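You operate a simulated robot arm through the tools that you are given. There is no shell and no other tool. Be economical: measure what you need, move in short steps, check, and stop when the job is done.

You run a simulated two-armed robot. Do the job below in one go: nothing can be reset, and whatever is moved stays where it is left.

JOB
Jog the bag machine and set its brake dial to 2 while the paper creeps.
Fine: orange brake lever to FREE, mains switch ON, press RESET, hold JOG down with one hand while the other turns the dial, then brake lever to HOLD and mains switch OFF; leave the spring dial and the other dials on the stand and over the box.

Only the result counts: the job must be done as asked and must still hold three seconds after the hand-in. Knocking over, shifting, dropping, spilling or breaking anything else fails it.

ROBOT AND FRAMES
Two 7-joint arms with fingered hands on one trunk, on a base that drives. Base frame: it is fixed to the floor where the robot stands at the start and does not move with it; the origin is under the middle of the robot, x ahead of it, y to its left, z up. Units: mm, degrees, N and s.
The left shoulder is at the start at [60, 166, 826], the right one opposite. With the tool pointing down near the work surface each hand reaches from about 360 to 860 mm from the robot's upright axis, wherever it stands, measured 20 degrees to its own side. Places, roughly: bags set dial [900, 300, 1300]; brake dial of the bag machine [800, -200, 700]; grey low-roll dial [800, -200, 400]; jog button [900, 400, 1100]; length dial [900, 500, 1300]; orange brake lever of the bag machine [700, -400, 700]; orange side dial [800, -300, 600]; speed dial [1000, 600, 1300]; spring dial [900, 100, 700]; start button [800, 300, 1100]. Payload 5 kg a hand.
Tool frame (each hand has its own): the origin (TCP) lies between the finger pads and is the grasp point; the fingertips stand 32 mm ahead of it; z points along the fingers, y is the line along which they close. The gripper opens to 160 mm. The gripper's body begins 89 mm behind the TCP. The gripper is a hand of 3 fingers: y runs from the thumb to the fingers, the wrist lies at [0, 0, -267] in the tool frame, and closing takes about 1.5 s.
Orientation is told as [roll, pitch, yaw] about the base's x, y, z axes, in that order, counted from this pose: with the fingers straight down and closing along the base's y, the tool's x points along the base's -x, its y along +y and its z along -z.

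CONTROLS
- The arms move only by the tool send_rows. It takes "left_moves", "right_moves" or both (then of equal length, played together; a hand with none holds still); each is one flat list of numbers, 6 for each row, row after row: the shift along the base's x, y, z in cm, then the turn, a rotation vector about the base's x, y, z in degrees. In form: [dx, dy, dz, ax, ay, az, dx, dy, dz, ax, ay, az, ...]. A call has 1 to 8 rows; each row is the pose to reach, as a shift and turn from the pose commanded when the call began. "left_fingers" and "right_fingers" are, for a hand that has rows, the finger opening in cm, from 0 to 16, set as the call begins (left out, the last holds). A row lasts 0.2 s, in which the tool goes at most 50 mm and 8.6 degrees; a call with a longer step from one row to the next is refused whole, and so is a gripper value outside its range. Where a pose cannot be reached the arm comes as near as it can. A force on the tool above 50 N (or 10 N above the force at the start of the call, whichever is more), or a blocked arm, ends the call early, and 0.2 s more pass. Each finger travels about 45 mm/s and halts on what it meets, pressing with about 30 N; the grip force reading is that of the motor and also rises with nothing between the fingers. The clock runs only during rows and for 0.2 s after the last one: add rows that repeat a pose to give the fingers time. It gives the time, the measured TCP pose, the force on the tool (base axes), the opening and the grip force at its end, in the units of the frame above (readings bear some noise), with the torque about the TCP (base axes, N m) and any sound that the robot's microphone picked up, and new pictures: "views" is both (left out), scene, wrist or none (wrist: the cameras of the hands that moved).
- Cameras (640 x 400 px; columns grow to the right, rows downward): "scene" is now at [55.6, 16.9, 1478.3]; the picture's right is [0.19, -0.98, 0.00], its down [-0.60, -0.12, -0.79] and it looks along [0.78, 0.15, -0.61] (base axes); focal length 260 px, centre (320, 200). "left" rides on the left gripper at [-65, -4, -116] in its tool frame; the picture's right is [0.06, -1.00, 0.00], its down [0.87, 0.05, -0.49] and it looks along [0.49, 0.03, 0.87] (tool axes); focal length 261 px, centre (320, 200). "right" rides on the right gripper at [65, -4, -116] in its tool frame; the picture's right is [0.06, 1.00, 0.00], its down [-0.87, 0.05, -0.49] and it looks along [-0.49, 0.03, 0.87] (tool axes); focal length 261 px, centre (320, 200). There is no depth. A picture from a camera that has moved, and an enlarged one, comes with that camera's place and axes in the base frame and with its lens.
- slide_trunk(by): slides the trunk up (or, below 0, down) by that many mm; the arms and the scene camera ride with it, the base frame stays. It gives what a move gives, with no picture.
- roll_base(legs): drives the robot by 1 to 6 legs, each [ahead, turn to the left] in mm and degrees, along the robot's own axes; the way and the turn of a leg run together, so that a leg with both is an arc; at most 1500 mm and 180 degrees a leg. The arms and the cameras ride along, it lands a little off, and it stops where it bumps. It gives what a move gives, and a new picture of the scene camera.
- move_fingers(finger1, finger2, thumb_bend, hand): sets how far each is bent, from 0 (flat) to 1 (curled in); at 0.3 the hand is open as for a grip, at 0.7 the pads meet at the TCP. One left out holds its place. A second passes; each finger stops where it meets its share of the squeeze, and holds until it gets a number again. A gripper value or a shape takes the hand back. It gives what a move gives, with no picture; readings hold the bend of each and the force on the fingers (four entries, about 0 where the hand has none), thumb and palm.
- grasp_type(shape, hand): the hand has 3 fingers and takes this shape, open, in about a second: jaw (thumb against the fingers, like two jaws); tri (thumb and two fingers); tip (a fingertip pinch); poke (one finger out to press); point (the index stretched); flat (the hand flat); cup (the hand cupped); fist (a fist). The gripper value then closes the fingers along that shape, each until it touches; the sizes above hold for jaw. It gives what a move gives, with no picture.
- pan_tilt(pan, tilt): turns the head with the scene camera to pan (to the left, within 86 degrees either way) and tilt (down, from -29 to 69), counted from straight ahead of the robot. It gives what a move gives, and a new picture of the scene camera.
- inspect(camera, box): a new picture of the part [left, top, right, bottom] of that camera's present view, enlarged. The clock stands still meanwhile.
- finish_job(): hands the job in; it is judged then, once.

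Go step by step. Nothing tells you exact positions but the pictures and the camera data: compare them with the known pose of the tool, close in by small moves and look again before you grip or let go. The budget is 120 turns and 260 pictures, counting those below and the enlarged ones. Unless the task says otherwise, let go and move clear before handing in, and close with one line.

The tools are called after "Call:" as name(argument=value, ...) on one line, values as JSON. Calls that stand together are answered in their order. send_rows: Moves the arms, as the interface text tells. Its arguments: {"type":"object","properties":{"left_moves":{"type":"array","items":{"type":"number"}},"left_fingers":{"type":"number"},"right_moves":{"type":"array","items":{"type":"number"}},"right_fingers":{"type":"number"},"views":{"type":"string","enum":["both","scene","wrist","none"]}},"required":[]} The other tools are called the same way: slide_trunk (by) slides the trunk up or down; grasp_type (shape, hand) gives the hand a shape; move_fingers (finger1, finger2, thumb_bend, hand) moves the fingers one by one; roll_base (legs) drives the base; pan_tilt (pan, tilt) turns the head that bears the scene camera; inspect (camera, box) takes an enlarged picture of a part of a camera's view; finish_job () hands the job in.

At the start:

```text
clock: 0.0
left_eef_pos: [506.3, 164.5, 1287.7]
left_tool_rot: [0.0, 0.0, 0.0]
left_contact_force: [-0.1, 0.4, 0.0]
left_ft_torque: [-0.01, 0.01, 0.01]
left_gripper_width: 159.9
left_grip_force: 0.0
left_shape: jaw
left_bend: [0.3, 0.3, 0.3]
left_finger forces: [0.0, 0.0, 0.0, 0.0, 0.0, 0.0]
right_eef_pos: [494.8, -195.5, 1260.8]
right_tool_rot: [0.1, 0.0, 0.0]
right_contact_force: [0.0, -1.0, 0.7]
right_ft_torque: [0.01, -0.02, -0.01]
right_gripper_width: 160.0
right_grip_force: 0.1
right_shape: jaw
right_bend: [0.3, 0.3, 0.3]
right_finger forces: [0.0, 0.0, 0.0, 0.1, 0.0, 0.0]
trunk travel left (down, up): [-375.0, 215.0]
robot x, y, heading: [1.5, -1.3, -0.1]
head pan, tilt: [10.9, 37.6]
```

scene: 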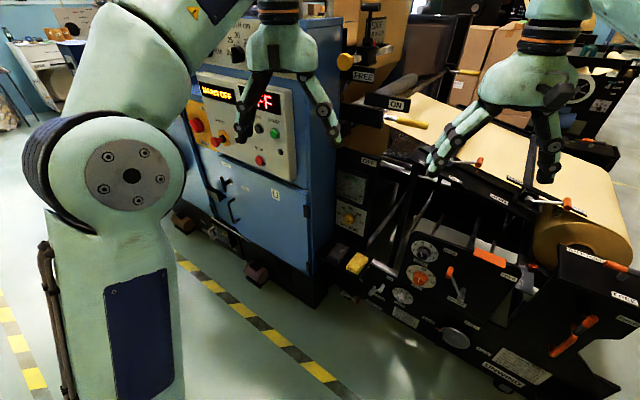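
right: 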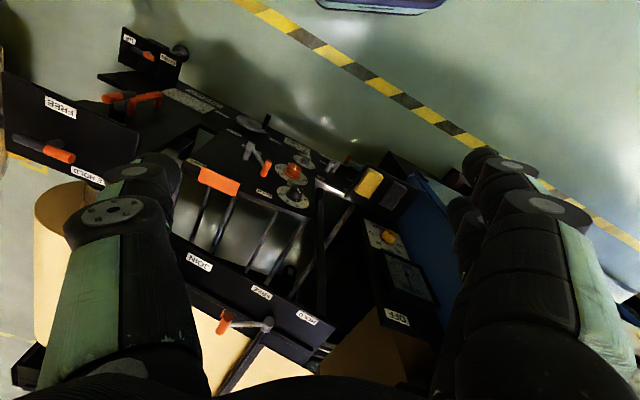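
left: 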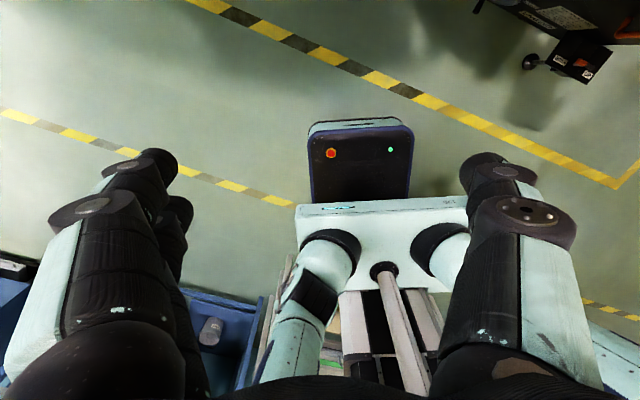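

I see the blue control cabinet to the left of centre and the black unwind stand with dials and levers to the right. I'll enlarge the main parts first to identify them.

Call:
inspect(camera="scene", box=[160, 60, 360, 185])

Call:
inspect(camera="scene", box=[320, 200, 640, 400])

Call:
inspect(camera="scene", box=[320, 30, 480, 130])

Call:
inspect(camera="right", box=[0, 10, 420, 272])

```text
3.20 times, centred on (260, 122) of scene
camera zoom: at [55.6, 16.9, 1478.3], right [0.19, -0.98, 0.0], down [-0.6, -0.12, -0.79], along [0.78, 0.15, -0.61], focal length 833 px, centre (512, 448)
```

zoom: 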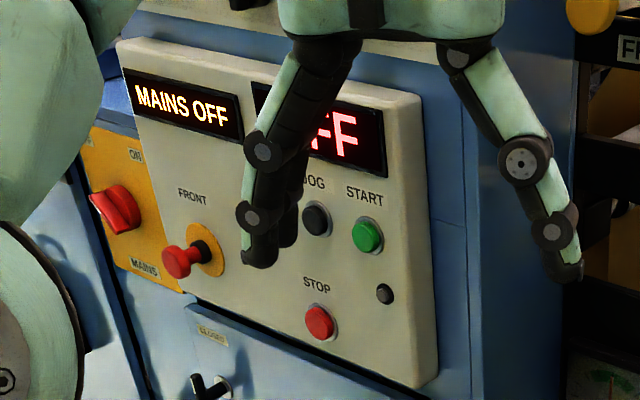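

```text
2.00 times, centred on (480, 300) of scene
camera zoom: at [55.6, 16.9, 1478.3], right [0.19, -0.98, 0.0], down [-0.6, -0.12, -0.79], along [0.78, 0.15, -0.61], focal length 521 px, centre (0, 0)
```

zoom: 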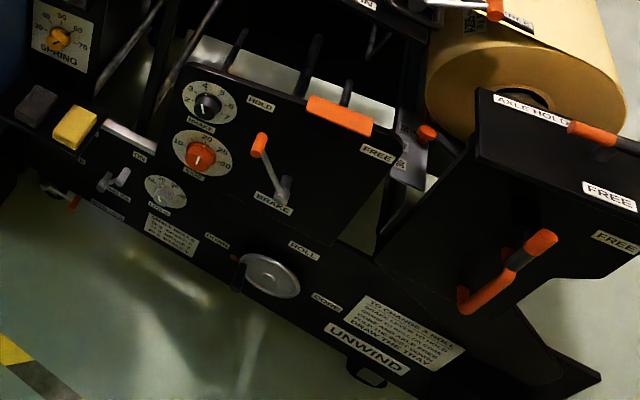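

```text
4.00 times, centred on (400, 80) of scene
camera zoom: at [55.6, 16.9, 1478.3], right [0.19, -0.98, 0.0], down [-0.6, -0.12, -0.79], along [0.78, 0.15, -0.61], focal length 1042 px, centre (0, 680)
```

zoom: 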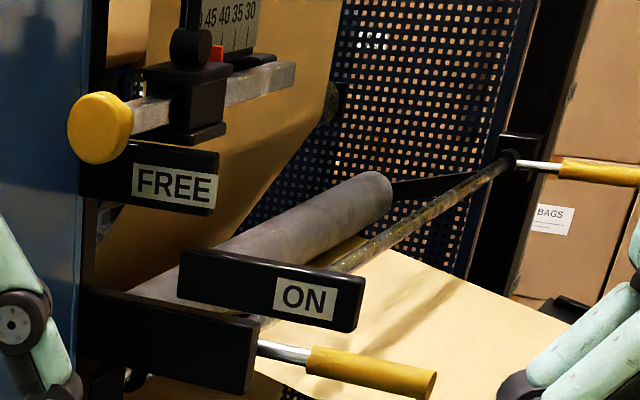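

```text
1.52 times, centred on (210, 141) of right
camera zoom: at [430.4, -199.2, 1375.9], right [-0.06, 1.0, 0.0], down [0.87, 0.05, 0.49], along [0.49, 0.03, -0.87], focal length 397 px, centre (488, 290)
```

zoom: 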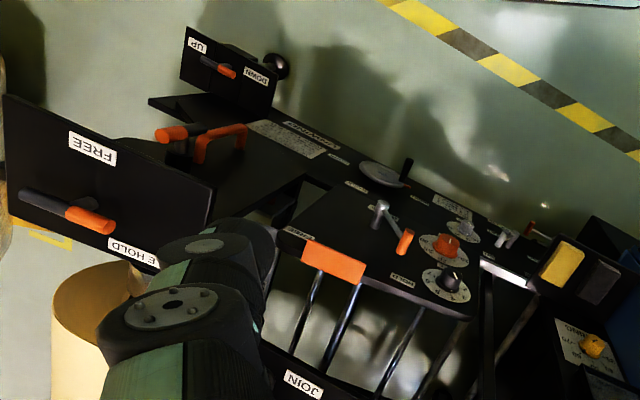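

The controls sit along a line turned about -17°. I'll turn both hands to point forward, staying clear of the machine.

Call:
send_rows(left_moves=[0, 0, 0, 0, -8, 0, 0, 0, 0, 0, -16, 0, 0, 0, 0, 0, -24, 0, 0, 0, 0, 0, -32, 0, 0, 0, 0, 0, -40, 0, 0, 0, 0, 0, -48, 0, 0, 0, 0, 0, -56, 0, 0, 0, 0, 0, -64, 0], right_moves=[0, 0, 0, 0, -8, 0, 0, 0, -1, 0, -16, 0, 0, 0, -2, 0, -24, 0, 0, 0, -4, 0, -32, 0, 0, 0, -6, 0, -40, 0, 0, 0, -8, 0, -48, 0, 0, 0, -10, 0, -56, 0, 0, 0, -12, 0, -64, 0], views="scene")

```text
clock: 1.8
left_eef_pos: [504.7, 165.2, 1288.9]
left_tool_rot: [-0.3, -64.2, 0.1]
left_contact_force: [-0.8, 0.4, 0.1]
left_ft_torque: [-0.01, -0.01, -0.03]
left_gripper_width: 159.7
left_grip_force: 0.1
left_shape: jaw
left_bend: [0.3, 0.3, 0.3]
left_finger forces: [0.1, 0.1, 0.0, 0.0, 0.0, 0.1]
right_eef_pos: [494.4, -193.6, 1141.0]
right_tool_rot: [-0.2, -64.0, 0.5]
right_contact_force: [-0.6, -0.7, 0.6]
right_ft_torque: [-0.01, 0.0, -0.05]
right_gripper_width: 159.7
right_grip_force: 0.1
right_shape: jaw
right_bend: [0.3, 0.3, 0.3]
right_finger forces: [0.1, 0.1, 0.0, 0.1, 0.0, 0.0]
trunk travel left (down, up): [-375.0, 215.0]
robot x, y, heading: [2.1, -0.2, -0.1]
head pan, tilt: [10.9, 37.6]
camera scene: at [55.3, 17.1, 1478.4], right [0.19, -0.98, 0.0], down [-0.6, -0.12, -0.79], along [0.78, 0.15, -0.61], focal length 260 px, centre (320, 200)
```

scene: 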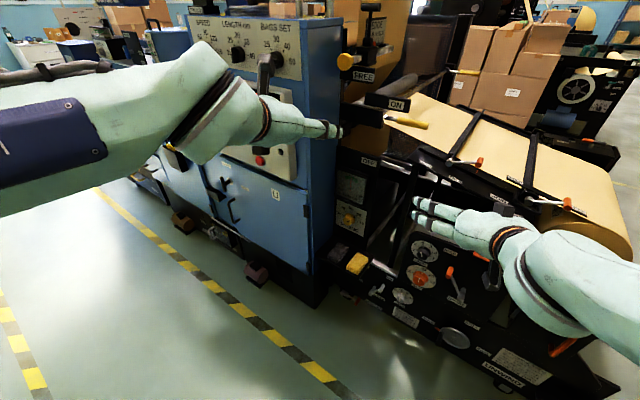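

Both arms turn freely. I'll finish levelling the hands and lower them so the head camera can see past.

Call:
send_rows(left_moves=[0, 0, -4, 0, -8, 0, 0, 0, -8, 0, -16, 0, 0, 0, -12, 0, -24, 0, 0, 0, -16, 0, -26, 0, 0, 0, -20, 0, -26, 0], right_moves=[0, -2, -4, 0, -8, 0, 0, -4, -8, 0, -16, 0, 0, -6, -12, 0, -24, 0, 0, -8, -16, 0, -26, 0, 0, -10, -20, 0, -26, 0], views="none")

Call:
send_rows(left_moves=[0, 0, -2, 0, 0, -8, 0, 0, -5, 0, 0, -16, 0, 0, -8, 0, 0, -17, 0, 0, -12, 0, 0, -17], right_moves=[0, -2, -2, 0, 0, -8, 0, -4, -6, 0, 0, -16, 0, -6, -10, 0, 0, -17, 0, -8, -14, 0, 0, -17], views="both")

```text
clock: 3.2
left_eef_pos: [521.4, 403.3, 1147.0]
left_tool_rot: [-1.9, -86.3, 31.6]
left_contact_force: [-0.8, 1.2, -0.8]
left_ft_torque: [-0.03, 0.03, -0.08]
left_gripper_width: 160.0
left_grip_force: 0.0
left_shape: jaw
left_bend: [0.3, 0.3, 0.3]
left_finger forces: [0.0, 0.1, 0.0, 0.0, 0.0, 0.0]
left hand out of reach, approached as far as the arm can: row 2, 3, 4, 5
right_eef_pos: [521.9, -441.7, 1082.1]
right_tool_rot: [-74.6, -56.2, 65.7]
right_contact_force: [-0.2, 1.0, 0.6]
right_ft_torque: [0.0, 0.04, -0.03]
right_gripper_width: 160.2
right_grip_force: 0.1
right_shape: jaw
right_bend: [0.3, 0.3, 0.3]
right_finger forces: [0.0, 0.0, 0.1, 0.0, 0.1, 0.0]
right hand out of reach, approached as far as the arm can: row 1, 2, 3, 4, 5
trunk travel left (down, up): [-375.0, 215.0]
robot x, y, heading: [1.0, 2.8, -0.0]
head pan, tilt: [10.9, 37.6]
stopped in row 5 (left hand): the arm was blocked; the commanded pose is now the measured one
```

```text
clock: 4.2
left_eef_pos: [527.4, 419.0, 1124.6]
left_tool_rot: [-1.2, -85.6, 13.7]
left_contact_force: [0.5, 0.4, -0.4]
left_ft_torque: [-0.04, -0.02, 0.07]
left_gripper_width: 159.9
left_grip_force: 0.1
left_shape: jaw
left_bend: [0.3, 0.3, 0.3]
left_finger forces: [0.1, 0.0, 0.1, 0.0, 0.0, 0.0]
left hand out of reach, approached as far as the arm can: row 1, 2, 3, 4
right_eef_pos: [463.3, -565.1, 1002.6]
right_tool_rot: [-69.1, -56.0, 48.7]
right_contact_force: [0.6, -0.1, -0.7]
right_ft_torque: [-0.01, 0.05, 0.03]
right_gripper_width: 160.2
right_grip_force: 0.1
right_shape: jaw
right_bend: [0.3, 0.3, 0.3]
right_finger forces: [0.1, 0.0, 0.0, 0.0, 0.1, 0.0]
right hand out of reach, approached as far as the arm can: row 1, 2, 3, 4
trunk travel left (down, up): [-375.0, 215.0]
robot x, y, heading: [-4.4, -0.1, 0.1]
head pan, tilt: [10.9, 37.6]
camera scene: at [55.4, 15.7, 1478.4], right [0.19, -0.98, 0.0], down [-0.6, -0.11, -0.79], along [0.78, 0.15, -0.61], focal length 260 px, centre (320, 200)
camera right: at [335.5, -550.3, 973.5], right [0.22, 0.79, -0.57], down [-0.11, 0.6, 0.79], along [0.97, -0.11, 0.22], focal length 261 px, centre (320, 200)
camera left: at [420.2, 390.2, 1196.7], right [0.21, -0.98, -0.06], down [-0.55, -0.07, -0.83], along [0.8, 0.21, -0.56], focal length 261 px, centre (320, 200)
```

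scene: 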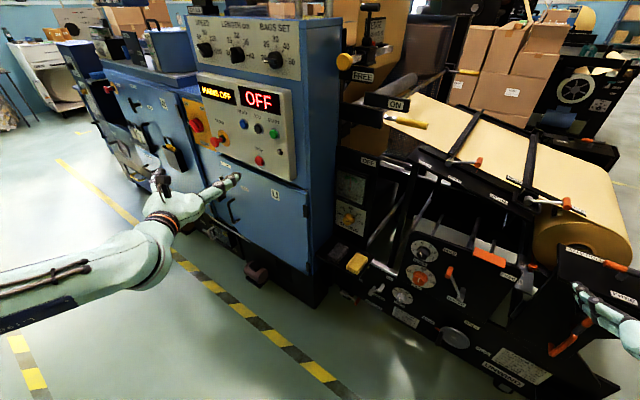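
right: 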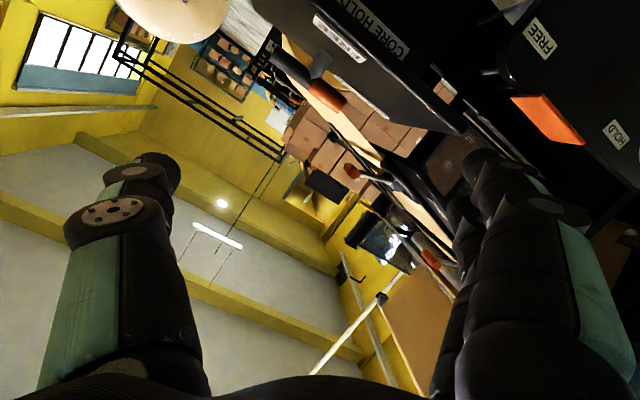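
left: 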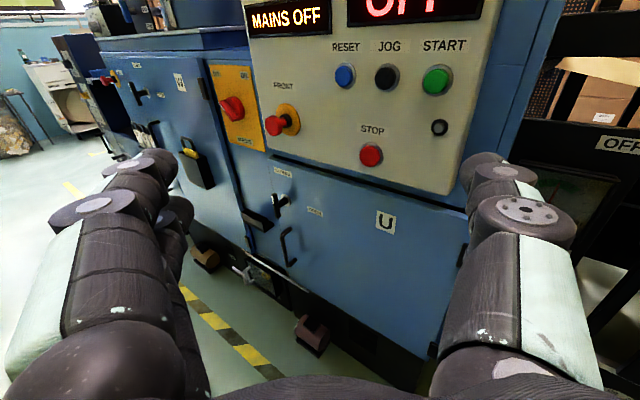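

Now the panel is clear: blue RESET, black JOG, green START, red STOP and a red mains rotary on a yellow plate. I'll zoom in on it and on the stand.

Call:
inspect(camera="left", box=[190, 0, 500, 194])

Call:
inspect(camera="scene", box=[320, 210, 520, 335])

Call:
inspect(camera="scene", box=[170, 70, 310, 158])

```text
2.06 times, centred on (345, 97) of left
camera zoom: at [420.2, 390.2, 1196.7], right [0.21, -0.98, -0.06], down [-0.55, -0.07, -0.83], along [0.8, 0.21, -0.56], focal length 537 px, centre (268, 412)
```

zoom: 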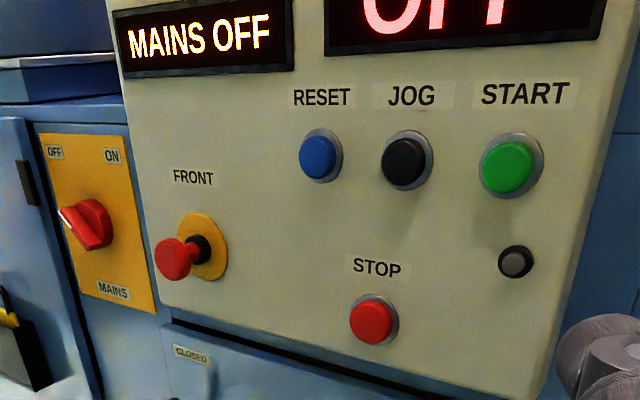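

```text
3.20 times, centred on (420, 272) of scene
camera zoom: at [55.4, 15.7, 1478.4], right [0.19, -0.98, 0.0], down [-0.6, -0.11, -0.79], along [0.78, 0.15, -0.61], focal length 833 px, centre (0, -32)
```

zoom: 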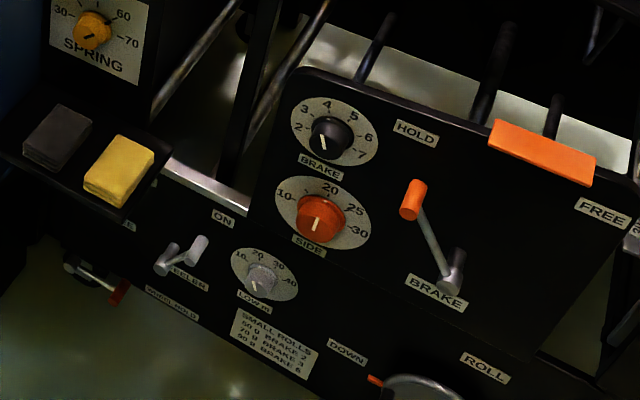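

```text
4.55 times, centred on (240, 114) of scene
camera zoom: at [55.4, 15.7, 1478.4], right [0.19, -0.98, 0.0], down [-0.6, -0.11, -0.79], along [0.78, 0.15, -0.61], focal length 1184 px, centre (684, 591)
```

zoom: 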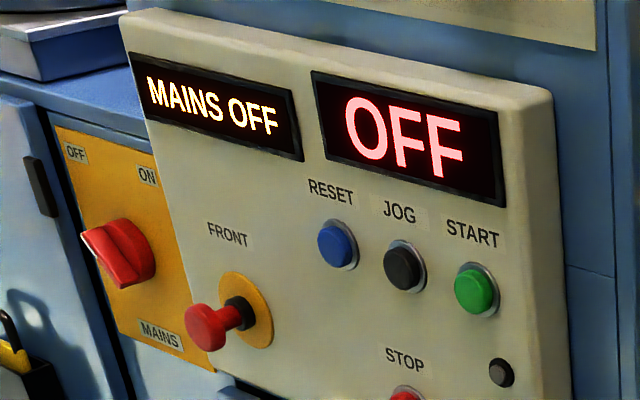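

Triangulating gives JOG about (869, 387, 1122), the brake dial about (785, -246, 712), and a machine face yawed about -23.5°. The mains switch is further left, so I want the base near (106, 444) facing -23.5°. First I'll check that the floor to the left and behind is clear.

Call:
pan_tilt(pan=86, tilt=35)

Call:
roll_base(legs=[[-250, 0]])

```text
clock: 5.7
left_eef_pos: [526.8, 419.7, 1124.0]
left_tool_rot: [-2.0, -85.6, 14.6]
left_contact_force: [-1.3, 0.4, -0.2]
left_ft_torque: [-0.01, -0.01, 0.01]
left_gripper_width: 159.9
left_grip_force: 0.0
left_shape: jaw
left_bend: [0.3, 0.3, 0.3]
left_finger forces: [0.0, 0.0, 0.0, 0.0, 0.0, 0.1]
right_eef_pos: [464.2, -564.8, 1002.8]
right_tool_rot: [-69.1, -55.9, 48.8]
right_contact_force: [-0.1, -0.3, -0.3]
right_ft_torque: [-0.03, 0.02, 0.0]
right_gripper_width: 160.0
right_grip_force: 0.0
right_shape: jaw
right_bend: [0.3, 0.3, 0.3]
right_finger forces: [0.0, 0.0, 0.0, 0.0, 0.0, 0.0]
trunk travel left (down, up): [-375.0, 215.0]
robot x, y, heading: [3.8, -0.1, -0.2]
head pan, tilt: [85.9, 35.0]
camera scene: at [-23.1, 88.3, 1482.1], right [1.0, -0.07, 0.0], down [-0.04, -0.57, -0.82], along [0.06, 0.82, -0.57], focal length 260 px, centre (320, 200)
```

scene: 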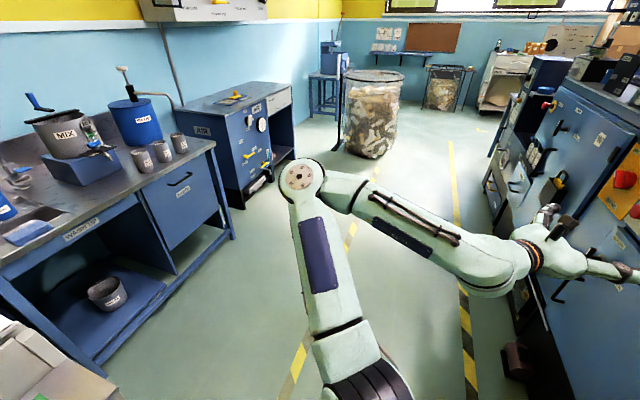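

```text
clock: 7.5
left_eef_pos: [276.3, 418.8, 1124.4]
left_tool_rot: [-2.1, -85.5, 14.5]
left_contact_force: [-0.4, -0.6, 0.5]
left_ft_torque: [0.01, 0.01, -0.02]
left_gripper_width: 160.0
left_grip_force: 0.1
left_shape: jaw
left_bend: [0.3, 0.3, 0.3]
left_finger forces: [0.0, 0.0, 0.1, 0.0, 0.1, 0.0]
right_eef_pos: [211.6, -564.3, 1002.1]
right_tool_rot: [-69.2, -56.0, 48.8]
right_contact_force: [-0.6, 0.1, -0.1]
right_ft_torque: [0.0, -0.01, -0.03]
right_gripper_width: 160.1
right_grip_force: 0.1
right_shape: jaw
right_bend: [0.3, 0.3, 0.3]
right_finger forces: [0.0, 0.1, 0.0, 0.0, 0.0, 0.1]
trunk travel left (down, up): [-375.0, 215.0]
robot x, y, heading: [-250.0, -0.5, -0.1]
head pan, tilt: [85.9, 35.0]
camera scene: at [-274.7, 88.4, 1482.2], right [1.0, -0.07, 0.0], down [-0.04, -0.57, -0.82], along [0.06, 0.82, -0.57], focal length 260 px, centre (320, 200)
```

scene: 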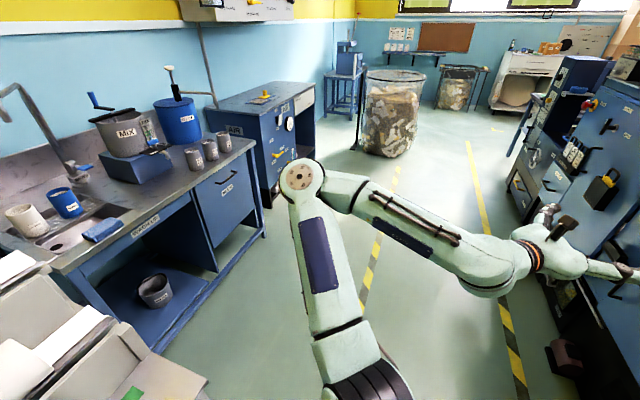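

There's a bench and a stack behind to the left, so I'll tuck the right hand downward before driving. I also want a lower look at that stack.

Call:
send_rows(right_moves=[0, 4, 0, 3.18, 7.34, 0, 0, 8, 0, 6.36, 14.7, 0, 0, 12, 0, 9.55, 22, 0, 0, 16, 0, 12.7, 29.4, 0, 0, 20, 0, 15.9, 36.7, 0, 0, 24, 0, 19.1, 44, 0, 0, 28, 0, 22.3, 51.4, 0, 0, 30, 0, 25.5, 58.7, 0], views="none")

Call:
pan_tilt(pan=86, tilt=62)

```text
clock: 9.3
left_eef_pos: [277.3, 422.1, 1124.5]
left_tool_rot: [-2.2, -85.7, 14.9]
left_contact_force: [-1.0, -0.7, 0.2]
left_ft_torque: [0.03, 0.01, -0.02]
left_gripper_width: 160.1
left_grip_force: 0.0
left_shape: jaw
left_bend: [0.3, 0.3, 0.3]
left_finger forces: [0.0, 0.1, 0.0, 0.0, 0.0, 0.0]
right_eef_pos: [212.2, -263.4, 1002.0]
right_tool_rot: [-8.0, -11.9, 9.7]
right_contact_force: [-0.7, -0.1, -0.2]
right_ft_torque: [-0.02, -0.04, -0.02]
right_gripper_width: 160.3
right_grip_force: 0.0
right_shape: jaw
right_bend: [0.3, 0.3, 0.3]
right_finger forces: [0.1, 0.1, 0.0, 0.1, 0.0, 0.0]
right hand out of reach, approached as far as the arm can: row 1, 2
trunk travel left (down, up): [-375.0, 215.0]
robot x, y, heading: [-250.9, 0.3, 0.0]
head pan, tilt: [85.9, 35.0]
```

```text
clock: 10.2
left_eef_pos: [276.7, 419.5, 1124.9]
left_tool_rot: [-1.9, -85.6, 14.6]
left_contact_force: [0.6, -0.2, 0.2]
left_ft_torque: [0.01, -0.04, -0.04]
left_gripper_width: 159.8
left_grip_force: 0.0
left_shape: jaw
left_bend: [0.3, 0.3, 0.3]
left_finger forces: [0.1, 0.0, 0.1, 0.0, 0.0, 0.0]
right_eef_pos: [212.8, -263.9, 1002.9]
right_tool_rot: [-8.2, -12.2, 9.6]
right_contact_force: [0.3, -0.1, -0.9]
right_ft_torque: [0.0, -0.01, 0.01]
right_gripper_width: 160.1
right_grip_force: 0.0
right_shape: jaw
right_bend: [0.3, 0.3, 0.3]
right_finger forces: [0.1, 0.1, 0.1, 0.0, 0.1, 0.1]
trunk travel left (down, up): [-375.0, 215.0]
robot x, y, heading: [-250.6, 1.4, 0.0]
head pan, tilt: [85.9, 62.0]
camera scene: at [-276.0, 64.9, 1445.6], right [1.0, -0.07, 0.0], down [-0.06, -0.88, -0.47], along [0.03, 0.47, -0.88], focal length 260 px, centre (320, 200)
```

scene: 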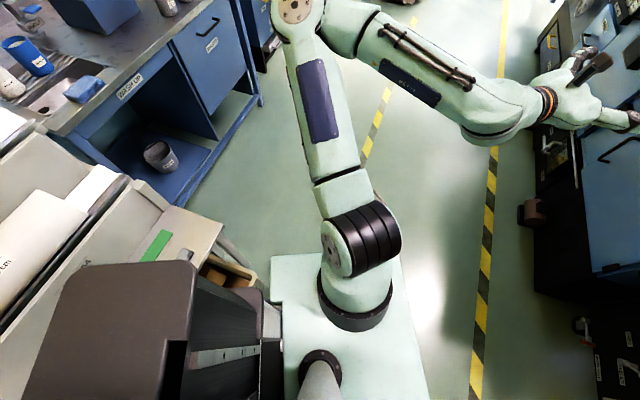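

The stack behind is close but well below the left elbow. I'll drive forward a bit, go around to the left, and turn to face the machine.

Call:
roll_base(legs=[[150, 0], [0, 65], [489, 0], [0, -88.5]])

Call:
pan_tilt(pan=20, tilt=30)

Call:
pan_tilt(pan=-25, tilt=42)

```text
clock: 20.9
left_eef_pos: [762.0, 615.4, 1123.9]
left_tool_rot: [-2.0, -85.6, -8.9]
left_contact_force: [0.9, 0.4, -0.4]
left_ft_torque: [0.02, 0.01, 0.01]
left_gripper_width: 160.0
left_grip_force: 0.0
left_shape: jaw
left_bend: [0.3, 0.3, 0.3]
left_finger forces: [0.1, 0.1, 0.0, 0.0, 0.0, 0.0]
right_eef_pos: [428.7, 15.0, 1002.6]
right_tool_rot: [-8.0, -12.1, -13.9]
right_contact_force: [0.7, -0.6, 0.6]
right_ft_torque: [0.01, 0.02, -0.02]
right_gripper_width: 160.0
right_grip_force: 0.0
right_shape: jaw
right_bend: [0.3, 0.3, 0.3]
right_finger forces: [0.0, 0.0, 0.1, 0.0, 0.0, 0.0]
trunk travel left (down, up): [-375.0, 215.0]
robot x, y, heading: [108.5, 440.9, -23.5]
head pan, tilt: [85.9, 62.0]
camera scene: at [112.1, 511.1, 1445.6], right [0.89, -0.46, 0.0], down [-0.41, -0.78, -0.47], along [0.22, 0.42, -0.88], focal length 260 px, centre (320, 200)
```

scene: 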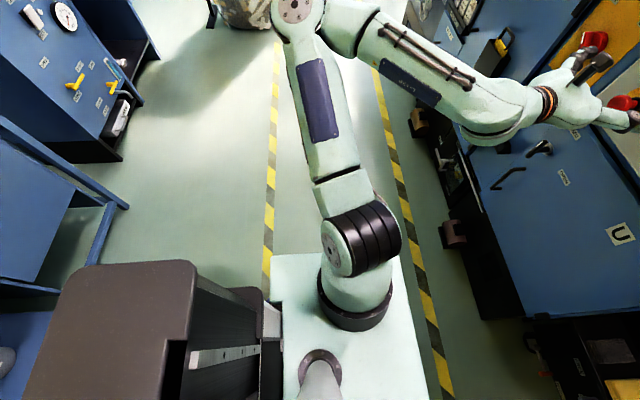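

```text
clock: 22.2
left_eef_pos: [760.2, 615.2, 1124.5]
left_tool_rot: [-2.0, -85.6, -8.8]
left_contact_force: [-0.1, 0.5, -0.6]
left_ft_torque: [0.01, 0.03, -0.01]
left_gripper_width: 160.4
left_grip_force: 0.1
left_shape: jaw
left_bend: [0.3, 0.3, 0.3]
left_finger forces: [0.0, 0.1, 0.0, 0.0, 0.1, 0.0]
right_eef_pos: [428.2, 13.8, 1003.4]
right_tool_rot: [-8.0, -12.1, -14.0]
right_contact_force: [0.0, -1.3, 0.5]
right_ft_torque: [0.0, 0.0, 0.0]
right_gripper_width: 160.0
right_grip_force: 0.1
right_shape: jaw
right_bend: [0.3, 0.3, 0.3]
right_finger forces: [0.0, 0.0, 0.0, 0.0, 0.0, 0.0]
trunk travel left (down, up): [-375.0, 215.0]
robot x, y, heading: [107.5, 441.0, -23.6]
head pan, tilt: [20.0, 30.0]
camera scene: at [172.6, 448.7, 1489.9], right [-0.06, -1.0, 0.0], down [-0.5, 0.03, -0.87], along [0.86, -0.05, -0.5], focal length 260 px, centre (320, 200)
```

scene: 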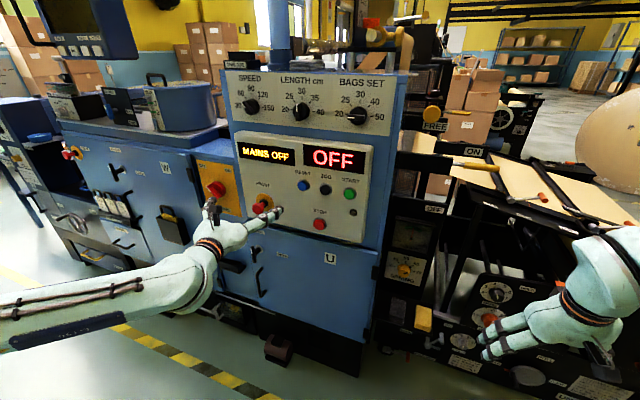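

```text
clock: 23.4
left_eef_pos: [760.9, 614.9, 1123.7]
left_tool_rot: [-2.2, -85.6, -8.8]
left_contact_force: [-0.6, -0.2, -0.1]
left_ft_torque: [0.02, 0.0, -0.02]
left_gripper_width: 159.9
left_grip_force: 0.0
left_shape: jaw
left_bend: [0.3, 0.3, 0.3]
left_finger forces: [0.1, 0.1, 0.0, 0.0, 0.1, 0.0]
right_eef_pos: [428.5, 15.1, 1003.5]
right_tool_rot: [-8.0, -12.0, -13.9]
right_contact_force: [0.4, 0.1, 0.3]
right_ft_torque: [0.01, 0.03, -0.01]
right_gripper_width: 160.0
right_grip_force: 0.1
right_shape: jaw
right_bend: [0.3, 0.3, 0.3]
right_finger forces: [0.0, 0.1, 0.1, 0.0, 0.1, 0.0]
trunk travel left (down, up): [-375.0, 215.0]
robot x, y, heading: [111.7, 444.1, -23.4]
head pan, tilt: [-25.0, 42.0]
camera scene: at [137.8, 391.6, 1471.7], right [-0.75, -0.66, 0.0], down [-0.44, 0.5, -0.74], along [0.49, -0.56, -0.67], focal length 260 px, centre (320, 200)
```

scene: 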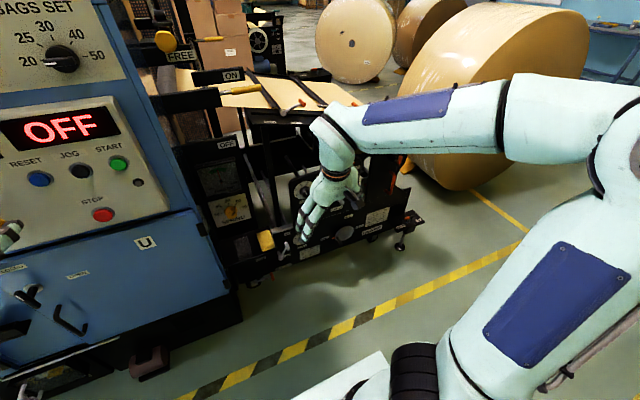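

The base is at (108, 441) facing the machine. Next I'll turn the right hand forward and bring it in front of the orange brake lever.

Call:
send_rows(right_moves=[1, -2, -2.5, -3.17, -7.29, 0.85, 2, -4.5, -5, -6.34, -14.6, 1.7, 3, -7, -7.5, -9.5, -21.9, 2.5, 4, -9.5, -10, -12.7, -29.2, 3.4, 5, -12, -12.5, -15.8, -36.5, 4.2, 6, -14, -15, -19, -43.7, 5.1, 7.5, -16, -17.5, -22.2, -51, 6, 9, -18, -20, -25.3, -58.3, 6.8], views="none")

Call:
send_rows(right_moves=[2, -3, -3, -3.17, -7.29, 0.85, 4, -6, -6, -5.1, -11.9, 1.4, 6, -8, -9, -5.1, -11.9, 1.4, 6, -8, -9, -5.1, -11.9, 1.4], views="both")

```text
clock: 25.4
left_eef_pos: [760.0, 617.1, 1124.5]
left_tool_rot: [-2.2, -85.5, -8.8]
left_contact_force: [-0.6, -0.3, -0.1]
left_ft_torque: [0.01, 0.0, -0.03]
left_gripper_width: 160.0
left_grip_force: 0.1
left_shape: jaw
left_bend: [0.3, 0.3, 0.3]
left_finger forces: [0.0, 0.0, 0.0, 0.0, 0.1, 0.1]
right_eef_pos: [595.2, 31.7, 806.8]
right_tool_rot: [-46.1, -23.8, 52.2]
right_contact_force: [-0.6, 0.5, 1.6]
right_ft_torque: [-0.01, 0.02, -0.01]
right_gripper_width: 160.0
right_grip_force: 0.0
right_shape: jaw
right_bend: [0.3, 0.3, 0.3]
right_finger forces: [0.1, 0.1, 0.0, 0.1, 0.0, 0.0]
right hand out of reach, approached as far as the arm can: row 4, 5, 6, 7, 8
trunk travel left (down, up): [-375.0, 215.0]
robot x, y, heading: [107.4, 439.5, -23.7]
head pan, tilt: [-25.0, 42.0]
stopped in row 8 (right hand): the arm was blocked; the commanded pose is now the measured one
```

```text
clock: 26.6
left_eef_pos: [761.2, 619.9, 1123.5]
left_tool_rot: [-3.2, -85.5, -7.8]
left_contact_force: [1.5, 1.3, -0.2]
left_ft_torque: [-0.03, -0.03, -0.15]
left_gripper_width: 160.0
left_grip_force: 0.1
left_shape: jaw
left_bend: [0.3, 0.3, 0.3]
left_finger forces: [0.0, 0.0, 0.0, 0.0, 0.1, 0.1]
right_eef_pos: [613.7, -250.6, 929.2]
right_tool_rot: [-67.8, -18.6, 51.9]
right_contact_force: [1.2, 1.6, 0.6]
right_ft_torque: [-0.04, 0.02, -0.15]
right_gripper_width: 160.0
right_grip_force: 0.0
right_shape: jaw
right_bend: [0.3, 0.3, 0.3]
right_finger forces: [0.0, 0.1, 0.0, 0.2, 0.0, 0.0]
right hand out of reach, approached as far as the arm can: row 1, 2, 3, 4
trunk travel left (down, up): [-375.0, 215.0]
robot x, y, heading: [109.8, 440.4, -23.5]
head pan, tilt: [-25.0, 42.0]
stopped in row 4 (right hand): the arm was blocked; the commanded pose is now the measured one
camera scene: at [138.6, 393.0, 1471.8], right [-0.75, -0.66, 0.0], down [-0.44, 0.5, -0.74], along [0.49, -0.56, -0.67], focal length 260 px, centre (320, 200)
camera right: at [484.1, -246.1, 952.7], right [-0.15, 0.42, -0.9], down [0.11, 0.91, 0.41], along [0.98, -0.04, -0.18], focal length 261 px, centre (320, 200)
```

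scene: 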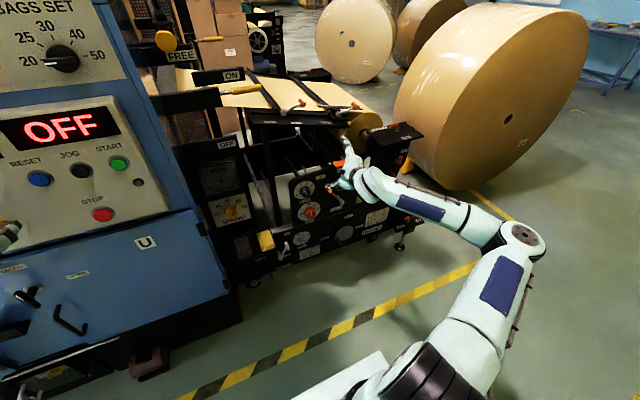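
right: 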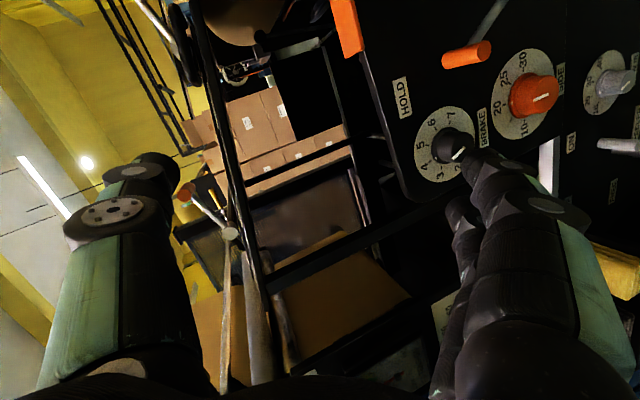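

The arm swung to a new branch with the hand rolled thumb-up, without touching anything. I'll look closely at the dial and lever through this camera.

Call:
inspect(camera="right", box=[380, 20, 640, 190])

Call:
inspect(camera="scene", box=[240, 130, 420, 250])

```text
2.35 times, centred on (510, 105) of right
camera zoom: at [484.1, -246.1, 952.7], right [-0.15, 0.42, -0.9], down [0.11, 0.91, 0.41], along [0.98, -0.04, -0.18], focal length 613 px, centre (-127, 424)
```

zoom: 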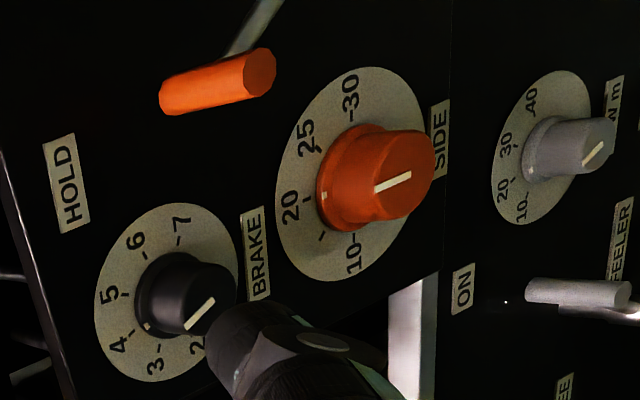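

```text
3.33 times, centred on (330, 190) of scene
camera zoom: at [138.6, 393.0, 1471.8], right [-0.75, -0.66, 0.0], down [-0.44, 0.5, -0.74], along [0.49, -0.56, -0.67], focal length 868 px, centre (287, 233)
```

zoom: 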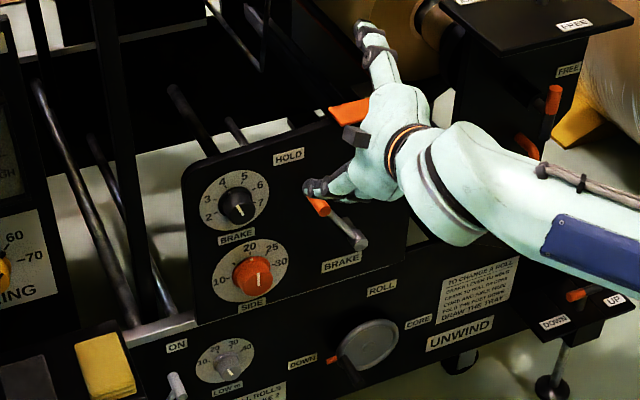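

The brake dial now reads about 3.5 and the lever handle is a peg pointing outward at HOLD. I'll level the hand with vertical closing and bring it in front of the peg so I can pinch it.

Call:
send_rows(right_moves=[0, -0.5, -2, -4.4, -1.6, 1.8, 0, -1, -5, -8.8, -3.1, 3.6, 0.3, -1.5, -8, -13.2, -4.7, 5.3, 0.6, -2, -11.5, -17.7, -6.2, 7.1, 0.9, -2.7, -15, -22, -7.7, 8.9, 1.2, -3.4, -18.5, -26.5, -9.3, 10.7, 1.2, -4.1, -22.9, -26.5, -9.3, 10.7, 1.2, -4.1, -22.9, -26.5, -9.3, 10.7], right_fingers=9, views="both")

```text
clock: 28.4
left_eef_pos: [761.1, 615.9, 1124.2]
left_tool_rot: [-1.8, -85.7, -8.8]
left_contact_force: [-0.5, -0.4, 0.2]
left_ft_torque: [0.01, 0.01, 0.02]
left_gripper_width: 160.2
left_grip_force: 0.0
left_shape: jaw
left_bend: [0.3, 0.3, 0.3]
left_finger forces: [0.1, 0.1, 0.1, 0.1, 0.0, 0.0]
right_eef_pos: [618.8, -311.5, 703.1]
right_tool_rot: [-89.3, -0.8, 67.1]
right_contact_force: [0.4, 0.2, -0.2]
right_ft_torque: [0.03, -0.01, 0.05]
right_gripper_width: 90.2
right_grip_force: 0.0
right_shape: jaw
right_bend: [0.71, 0.71, 0.7]
right_finger forces: [0.0, 0.0, 0.0, 0.1, 0.0, 0.0]
right hand out of reach, approached as far as the arm can: row 1, 2, 3, 4, 5, 6, 7, 8
trunk travel left (down, up): [-375.0, 215.0]
robot x, y, heading: [106.9, 443.0, -23.5]
head pan, tilt: [-25.0, 42.0]
camera scene: at [137.9, 391.3, 1471.6], right [-0.75, -0.66, 0.0], down [-0.44, 0.5, -0.74], along [0.49, -0.56, -0.67], focal length 260 px, centre (320, 200)
camera right: at [487.4, -325.4, 708.4], right [-0.03, -0.04, -1.0], down [-0.11, 0.99, -0.04], along [0.99, 0.11, -0.04], focal length 261 px, centre (320, 200)
```

scene: 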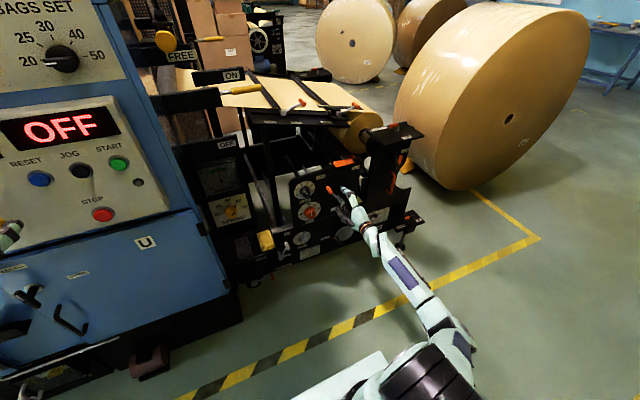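
right: 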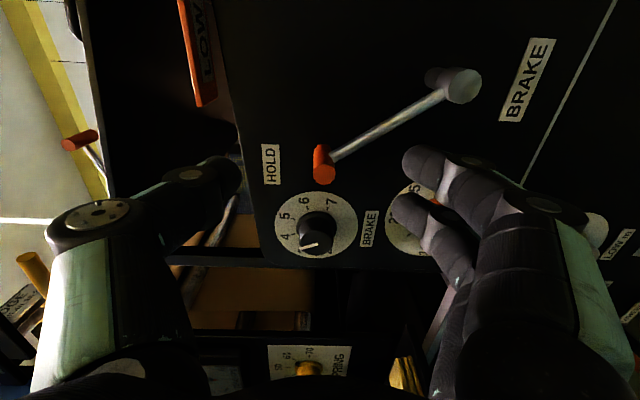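

The peg is clear in view at about (721, -333, 699), with the rod joining its far end. I'll move the hand in so the fingertips straddle the near part of the peg.

Call:
send_rows(right_moves=[2, 0, -0.4, 0, 0, 0, 4, -0.3, -0.4, 0, 0, 0, 6, -0.7, -0.4, 0, 0, 0, 7.8, -1.1, -0.4, 0, 0, 0], views="wrist")

```text
clock: 29.4
left_eef_pos: [760.2, 616.2, 1123.7]
left_tool_rot: [-2.2, -85.5, -8.7]
left_contact_force: [0.4, 0.1, -0.5]
left_ft_torque: [0.0, 0.01, 0.01]
left_gripper_width: 160.1
left_grip_force: 0.1
left_shape: jaw
left_bend: [0.3, 0.3, 0.3]
left_finger forces: [0.1, 0.0, 0.0, 0.0, 0.0, 0.0]
right_eef_pos: [696.5, -328.3, 700.8]
right_tool_rot: [-89.4, -0.8, 66.8]
right_contact_force: [0.0, 1.1, -1.5]
right_ft_torque: [0.11, 0.0, -0.01]
right_gripper_width: 90.4
right_grip_force: 0.0
right_shape: jaw
right_bend: [0.71, 0.71, 0.7]
right_finger forces: [1.9, 0.0, 0.0, 0.0, 0.0, 0.0]
right hand out of reach, approached as far as the arm can: row 1, 2, 3, 4
trunk travel left (down, up): [-375.0, 215.0]
robot x, y, heading: [108.1, 441.1, -23.3]
head pan, tilt: [-25.0, 42.0]
camera right: at [565.8, -342.5, 706.1], right [-0.03, -0.04, -1.0], down [-0.11, 0.99, -0.04], along [0.99, 0.11, -0.03], focal length 261 px, centre (320, 200)
```

right: 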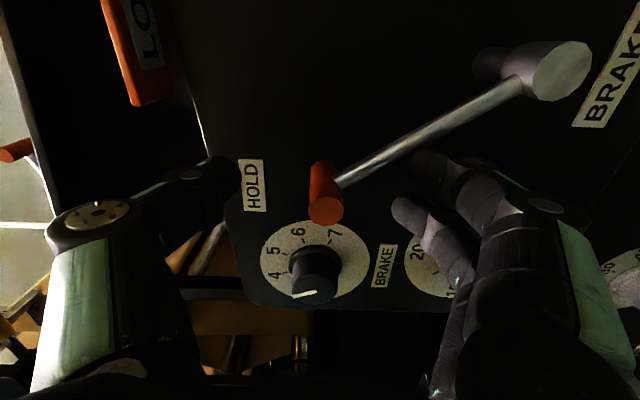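

The right finger just touches the rod, so I'll shift left and back slightly, then close on the peg.

Call:
send_rows(right_moves=[-0.3, 1.4, 0, 0, 0, 0, -0.3, 1.4, 0, 0, 0, 0], views="none")

Call:
send_rows(right_moves=[0, 0, 0, 0, 0, 0, 0, 0, 0, 0, 0, 0, 0, 0, 0, 0, 0, 0, 0, 0, 0, 0, 0, 0, 0, 0, 0, 0, 0, 0, 0, 0, 0, 0, 0, 0], right_fingers=0, views="wrist")

```text
clock: 30.0
left_eef_pos: [760.2, 617.1, 1124.2]
left_tool_rot: [-1.9, -85.6, -8.9]
left_contact_force: [-0.5, -0.8, 0.9]
left_ft_torque: [-0.01, 0.01, 0.04]
left_gripper_width: 160.0
left_grip_force: 0.1
left_shape: jaw
left_bend: [0.3, 0.3, 0.3]
left_finger forces: [0.0, 0.0, 0.1, 0.0, 0.1, 0.0]
right_eef_pos: [693.6, -325.6, 705.8]
right_tool_rot: [-89.3, -0.7, 66.8]
right_contact_force: [1.3, 1.1, -0.7]
right_ft_torque: [0.12, -0.02, 0.02]
right_gripper_width: 91.3
right_grip_force: 0.1
right_shape: jaw
right_bend: [0.71, 0.71, 0.7]
right_finger forces: [1.8, 0.1, 0.0, 0.0, 0.0, 0.0]
right hand out of reach, approached as far as the arm can: row 1, 2
trunk travel left (down, up): [-375.0, 215.0]
robot x, y, heading: [108.5, 438.7, -23.5]
head pan, tilt: [-25.0, 42.0]
```

```text
clock: 31.4
left_eef_pos: [760.6, 617.0, 1123.7]
left_tool_rot: [-2.1, -85.5, -8.7]
left_contact_force: [0.0, 0.2, -0.9]
left_ft_torque: [0.0, -0.01, 0.01]
left_gripper_width: 160.1
left_grip_force: 0.0
left_shape: jaw
left_bend: [0.3, 0.3, 0.3]
left_finger forces: [0.1, 0.1, 0.0, 0.0, 0.1, 0.1]
right_eef_pos: [691.1, -325.9, 706.6]
right_tool_rot: [-89.3, -0.7, 66.9]
right_contact_force: [1.5, 1.9, -0.9]
right_ft_torque: [0.48, 0.05, 0.03]
right_gripper_width: 27.1
right_grip_force: 29.7
right_shape: jaw
right_bend: [0.72, 0.72, 0.7]
right_finger forces: [10.6, 12.9, 0.1, 0.0, 26.2, 0.0]
trunk travel left (down, up): [-375.0, 215.0]
robot x, y, heading: [106.9, 443.2, -23.3]
head pan, tilt: [-25.0, 42.0]
camera right: at [561.8, -340.3, 710.1], right [-0.03, -0.04, -1.0], down [-0.11, 0.99, -0.04], along [0.99, 0.11, -0.03], focal length 261 px, centre (320, 200)
```

right: 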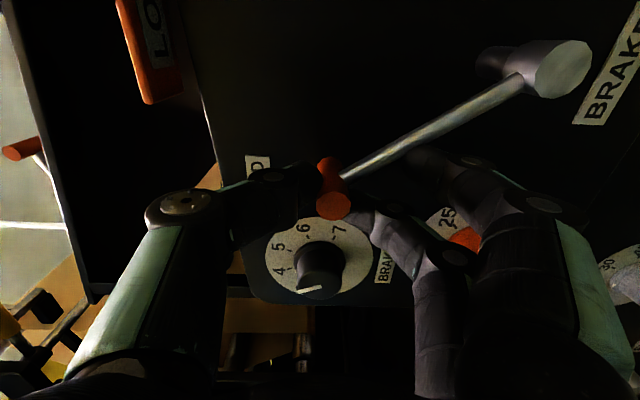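

The peg is gripped. I'll swing the lever along its arc toward FREE.

Call:
send_rows(right_moves=[-0.68, -1.56, 0.96, 0, 0, 0, -1.52, -3.48, 1.7, 0, 0, 0, -2.39, -5.5, 2.1, 0, 0, 0, -3.27, -7.52, 2.1, 0, 0, 0, -4.15, -9.54, 1.7, 0, 0, 0, -4.99, -11.46, 0.96, 0, 0, 0, -4.99, -11.46, 0.96, 0, 0, 0], views="both")

```text
clock: 32.8
left_eef_pos: [758.3, 619.1, 1125.0]
left_tool_rot: [-2.0, -85.7, -8.7]
left_contact_force: [0.5, -0.2, -0.3]
left_ft_torque: [0.02, 0.01, 0.02]
left_gripper_width: 159.8
left_grip_force: 0.0
left_shape: jaw
left_bend: [0.3, 0.3, 0.3]
left_finger forces: [0.0, 0.1, 0.0, 0.1, 0.1, 0.2]
right_eef_pos: [655.6, -418.8, 720.5]
right_tool_rot: [-90.0, -0.8, 67.9]
right_contact_force: [-12.2, 21.2, 6.7]
right_ft_torque: [0.48, 0.32, -0.18]
right_gripper_width: 11.0
right_grip_force: 30.0
right_shape: jaw
right_bend: [0.79, 0.75, 0.72]
right_finger forces: [24.6, 0.0, 0.0, 0.0, 0.0, 0.1]
trunk travel left (down, up): [-375.0, 215.0]
robot x, y, heading: [107.7, 441.0, -23.1]
head pan, tilt: [-25.0, 42.0]
stopped in row 6 (right hand): the force on the tool passed its limit at 59 N (the readings are from after the stop); the commanded pose is now the measured one
camera scene: at [136.3, 392.8, 1471.8], right [-0.75, -0.67, 0.0], down [-0.45, 0.5, -0.74], along [0.5, -0.55, -0.67], focal length 260 px, centre (320, 200)
camera right: at [525.1, -435.5, 722.4], right [-0.02, -0.05, -1.0], down [-0.13, 0.99, -0.04], along [0.99, 0.13, -0.02], focal length 261 px, centre (320, 200)
```

scene: 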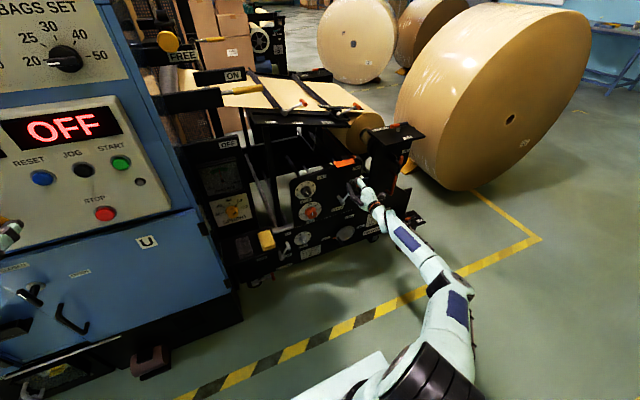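
right: 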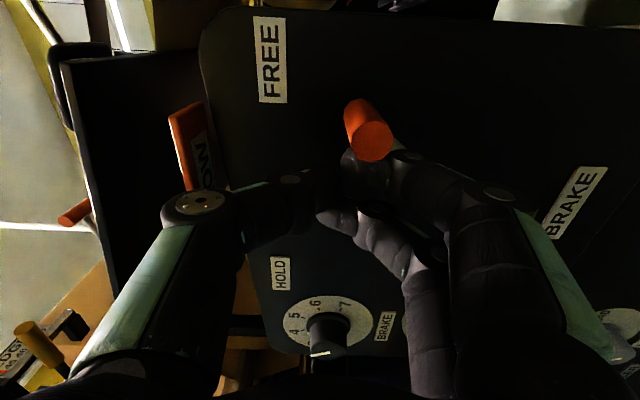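

The lever has swung over and pushed to its stop at about +33°, mirroring HOLD. I'll back the hand off and check.

Call:
send_rows(right_moves=[0.4, 0.9, 0, 0, 0, 0, 0, 2, 0, 0, 0, 0, -2, 3, 0, 0, 0, 0, -5, 4.2, 0, 0, 0, 0, -8, 5.5, 0, 0, 0, 0, -8, 5.5, 0, 0, 0, 0], views="wrist")

```text
clock: 34.1
left_eef_pos: [760.4, 618.9, 1124.5]
left_tool_rot: [-2.2, -85.6, -8.5]
left_contact_force: [-0.1, -0.4, -1.0]
left_ft_torque: [0.0, 0.0, -0.04]
left_gripper_width: 160.1
left_grip_force: 0.1
left_shape: jaw
left_bend: [0.3, 0.3, 0.3]
left_finger forces: [0.0, 0.0, 0.1, 0.0, 0.0, 0.0]
right_eef_pos: [574.3, -367.3, 717.8]
right_tool_rot: [-89.8, -0.7, 67.6]
right_contact_force: [0.2, -0.6, -0.4]
right_ft_torque: [0.0, 0.0, 0.02]
right_gripper_width: 13.0
right_grip_force: 29.9
right_shape: jaw
right_bend: [0.75, 0.75, 0.72]
right_finger forces: [0.0, 0.0, 0.0, 0.0, 0.1, 0.1]
trunk travel left (down, up): [-375.0, 215.0]
robot x, y, heading: [110.0, 443.9, -23.2]
head pan, tilt: [-25.0, 42.0]
camera right: at [444.6, -383.1, 720.5], right [-0.02, -0.04, -1.0], down [-0.12, 0.99, -0.04], along [0.99, 0.12, -0.03], focal length 261 px, centre (320, 200)
```

right: 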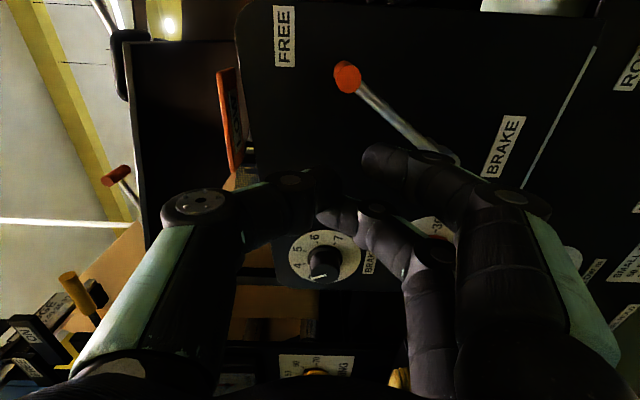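

The lever stands at FREE with the peg about 32° right of vertical. Now I'll take the left hand over to the mains switch at about (1103, 804, 1010).

Call:
send_rows(left_moves=[2, 3.5, -1, 0, 0, -3, 4, 7, -2.5, 0, 0, -6, 6, 10.5, -4, 0, 0, -9, 8, 14, -5.5, 0, 0, -12, 10, 17.5, -7, 0, 0, -14.5, 12, 21, -8.5, 0, 0, -14.5, 14, 24.5, -10, 0, 0, -14.5, 16, 27, -10, 0, 0, -14.5], views="wrist")

Call:
pan_tilt(pan=40, tilt=30)

```text
clock: 36.0
left_eef_pos: [921.4, 890.1, 1023.4]
left_tool_rot: [-2.3, -85.6, -22.9]
left_contact_force: [-0.4, 0.9, -0.5]
left_ft_torque: [0.03, -0.03, -0.01]
left_gripper_width: 160.4
left_grip_force: 0.0
left_shape: jaw
left_bend: [0.3, 0.3, 0.3]
left_finger forces: [0.0, 0.0, 0.0, 0.1, 0.0, 0.0]
right_eef_pos: [575.4, -368.2, 717.4]
right_tool_rot: [-89.8, -0.8, 67.6]
right_contact_force: [0.3, 0.1, -0.2]
right_ft_torque: [0.05, -0.01, 0.01]
right_gripper_width: 12.8
right_grip_force: 29.9
right_shape: jaw
right_bend: [0.75, 0.75, 0.72]
right_finger forces: [0.1, 0.0, 0.0, 0.0, 0.0, 0.0]
trunk travel left (down, up): [-375.0, 215.0]
robot x, y, heading: [103.1, 441.8, -23.0]
head pan, tilt: [-25.0, 42.0]
camera left: at [818.9, 932.6, 1095.4], right [-0.43, -0.9, -0.06], down [-0.48, 0.28, -0.83], along [0.76, -0.33, -0.56], focal length 261 px, centre (320, 200)
```

left: 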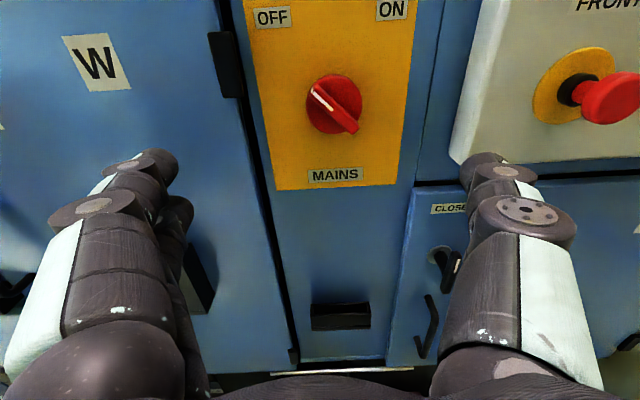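

```text
clock: 37.3
left_eef_pos: [919.7, 889.4, 1022.2]
left_tool_rot: [-2.2, -85.6, -22.9]
left_contact_force: [0.5, 0.5, -0.1]
left_ft_torque: [0.0, 0.02, -0.02]
left_gripper_width: 160.1
left_grip_force: 0.0
left_shape: jaw
left_bend: [0.3, 0.3, 0.3]
left_finger forces: [0.0, 0.0, 0.1, 0.0, 0.0, 0.0]
right_eef_pos: [574.3, -368.0, 717.9]
right_tool_rot: [-89.7, -0.7, 67.6]
right_contact_force: [0.2, 0.2, -0.2]
right_ft_torque: [0.0, -0.02, -0.02]
right_gripper_width: 12.7
right_grip_force: 29.9
right_shape: jaw
right_bend: [0.75, 0.75, 0.72]
right_finger forces: [0.0, 0.0, 0.0, 0.0, 0.0, 0.1]
trunk travel left (down, up): [-375.0, 215.0]
robot x, y, heading: [111.8, 443.1, -23.1]
head pan, tilt: [40.0, 30.0]
camera scene: at [168.8, 480.3, 1489.9], right [0.29, -0.96, 0.0], down [-0.48, -0.14, -0.87], along [0.83, 0.25, -0.5], focal length 260 px, centre (320, 200)
```

scene: 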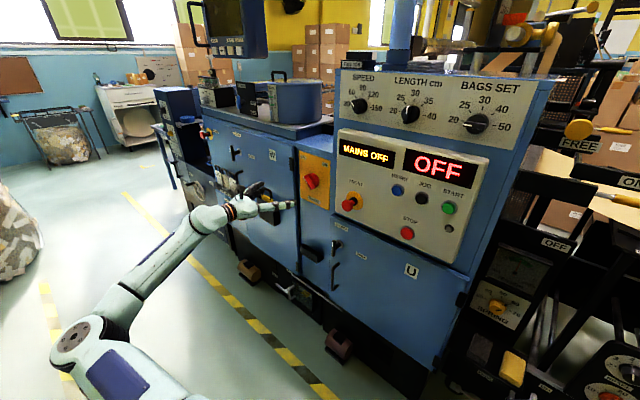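

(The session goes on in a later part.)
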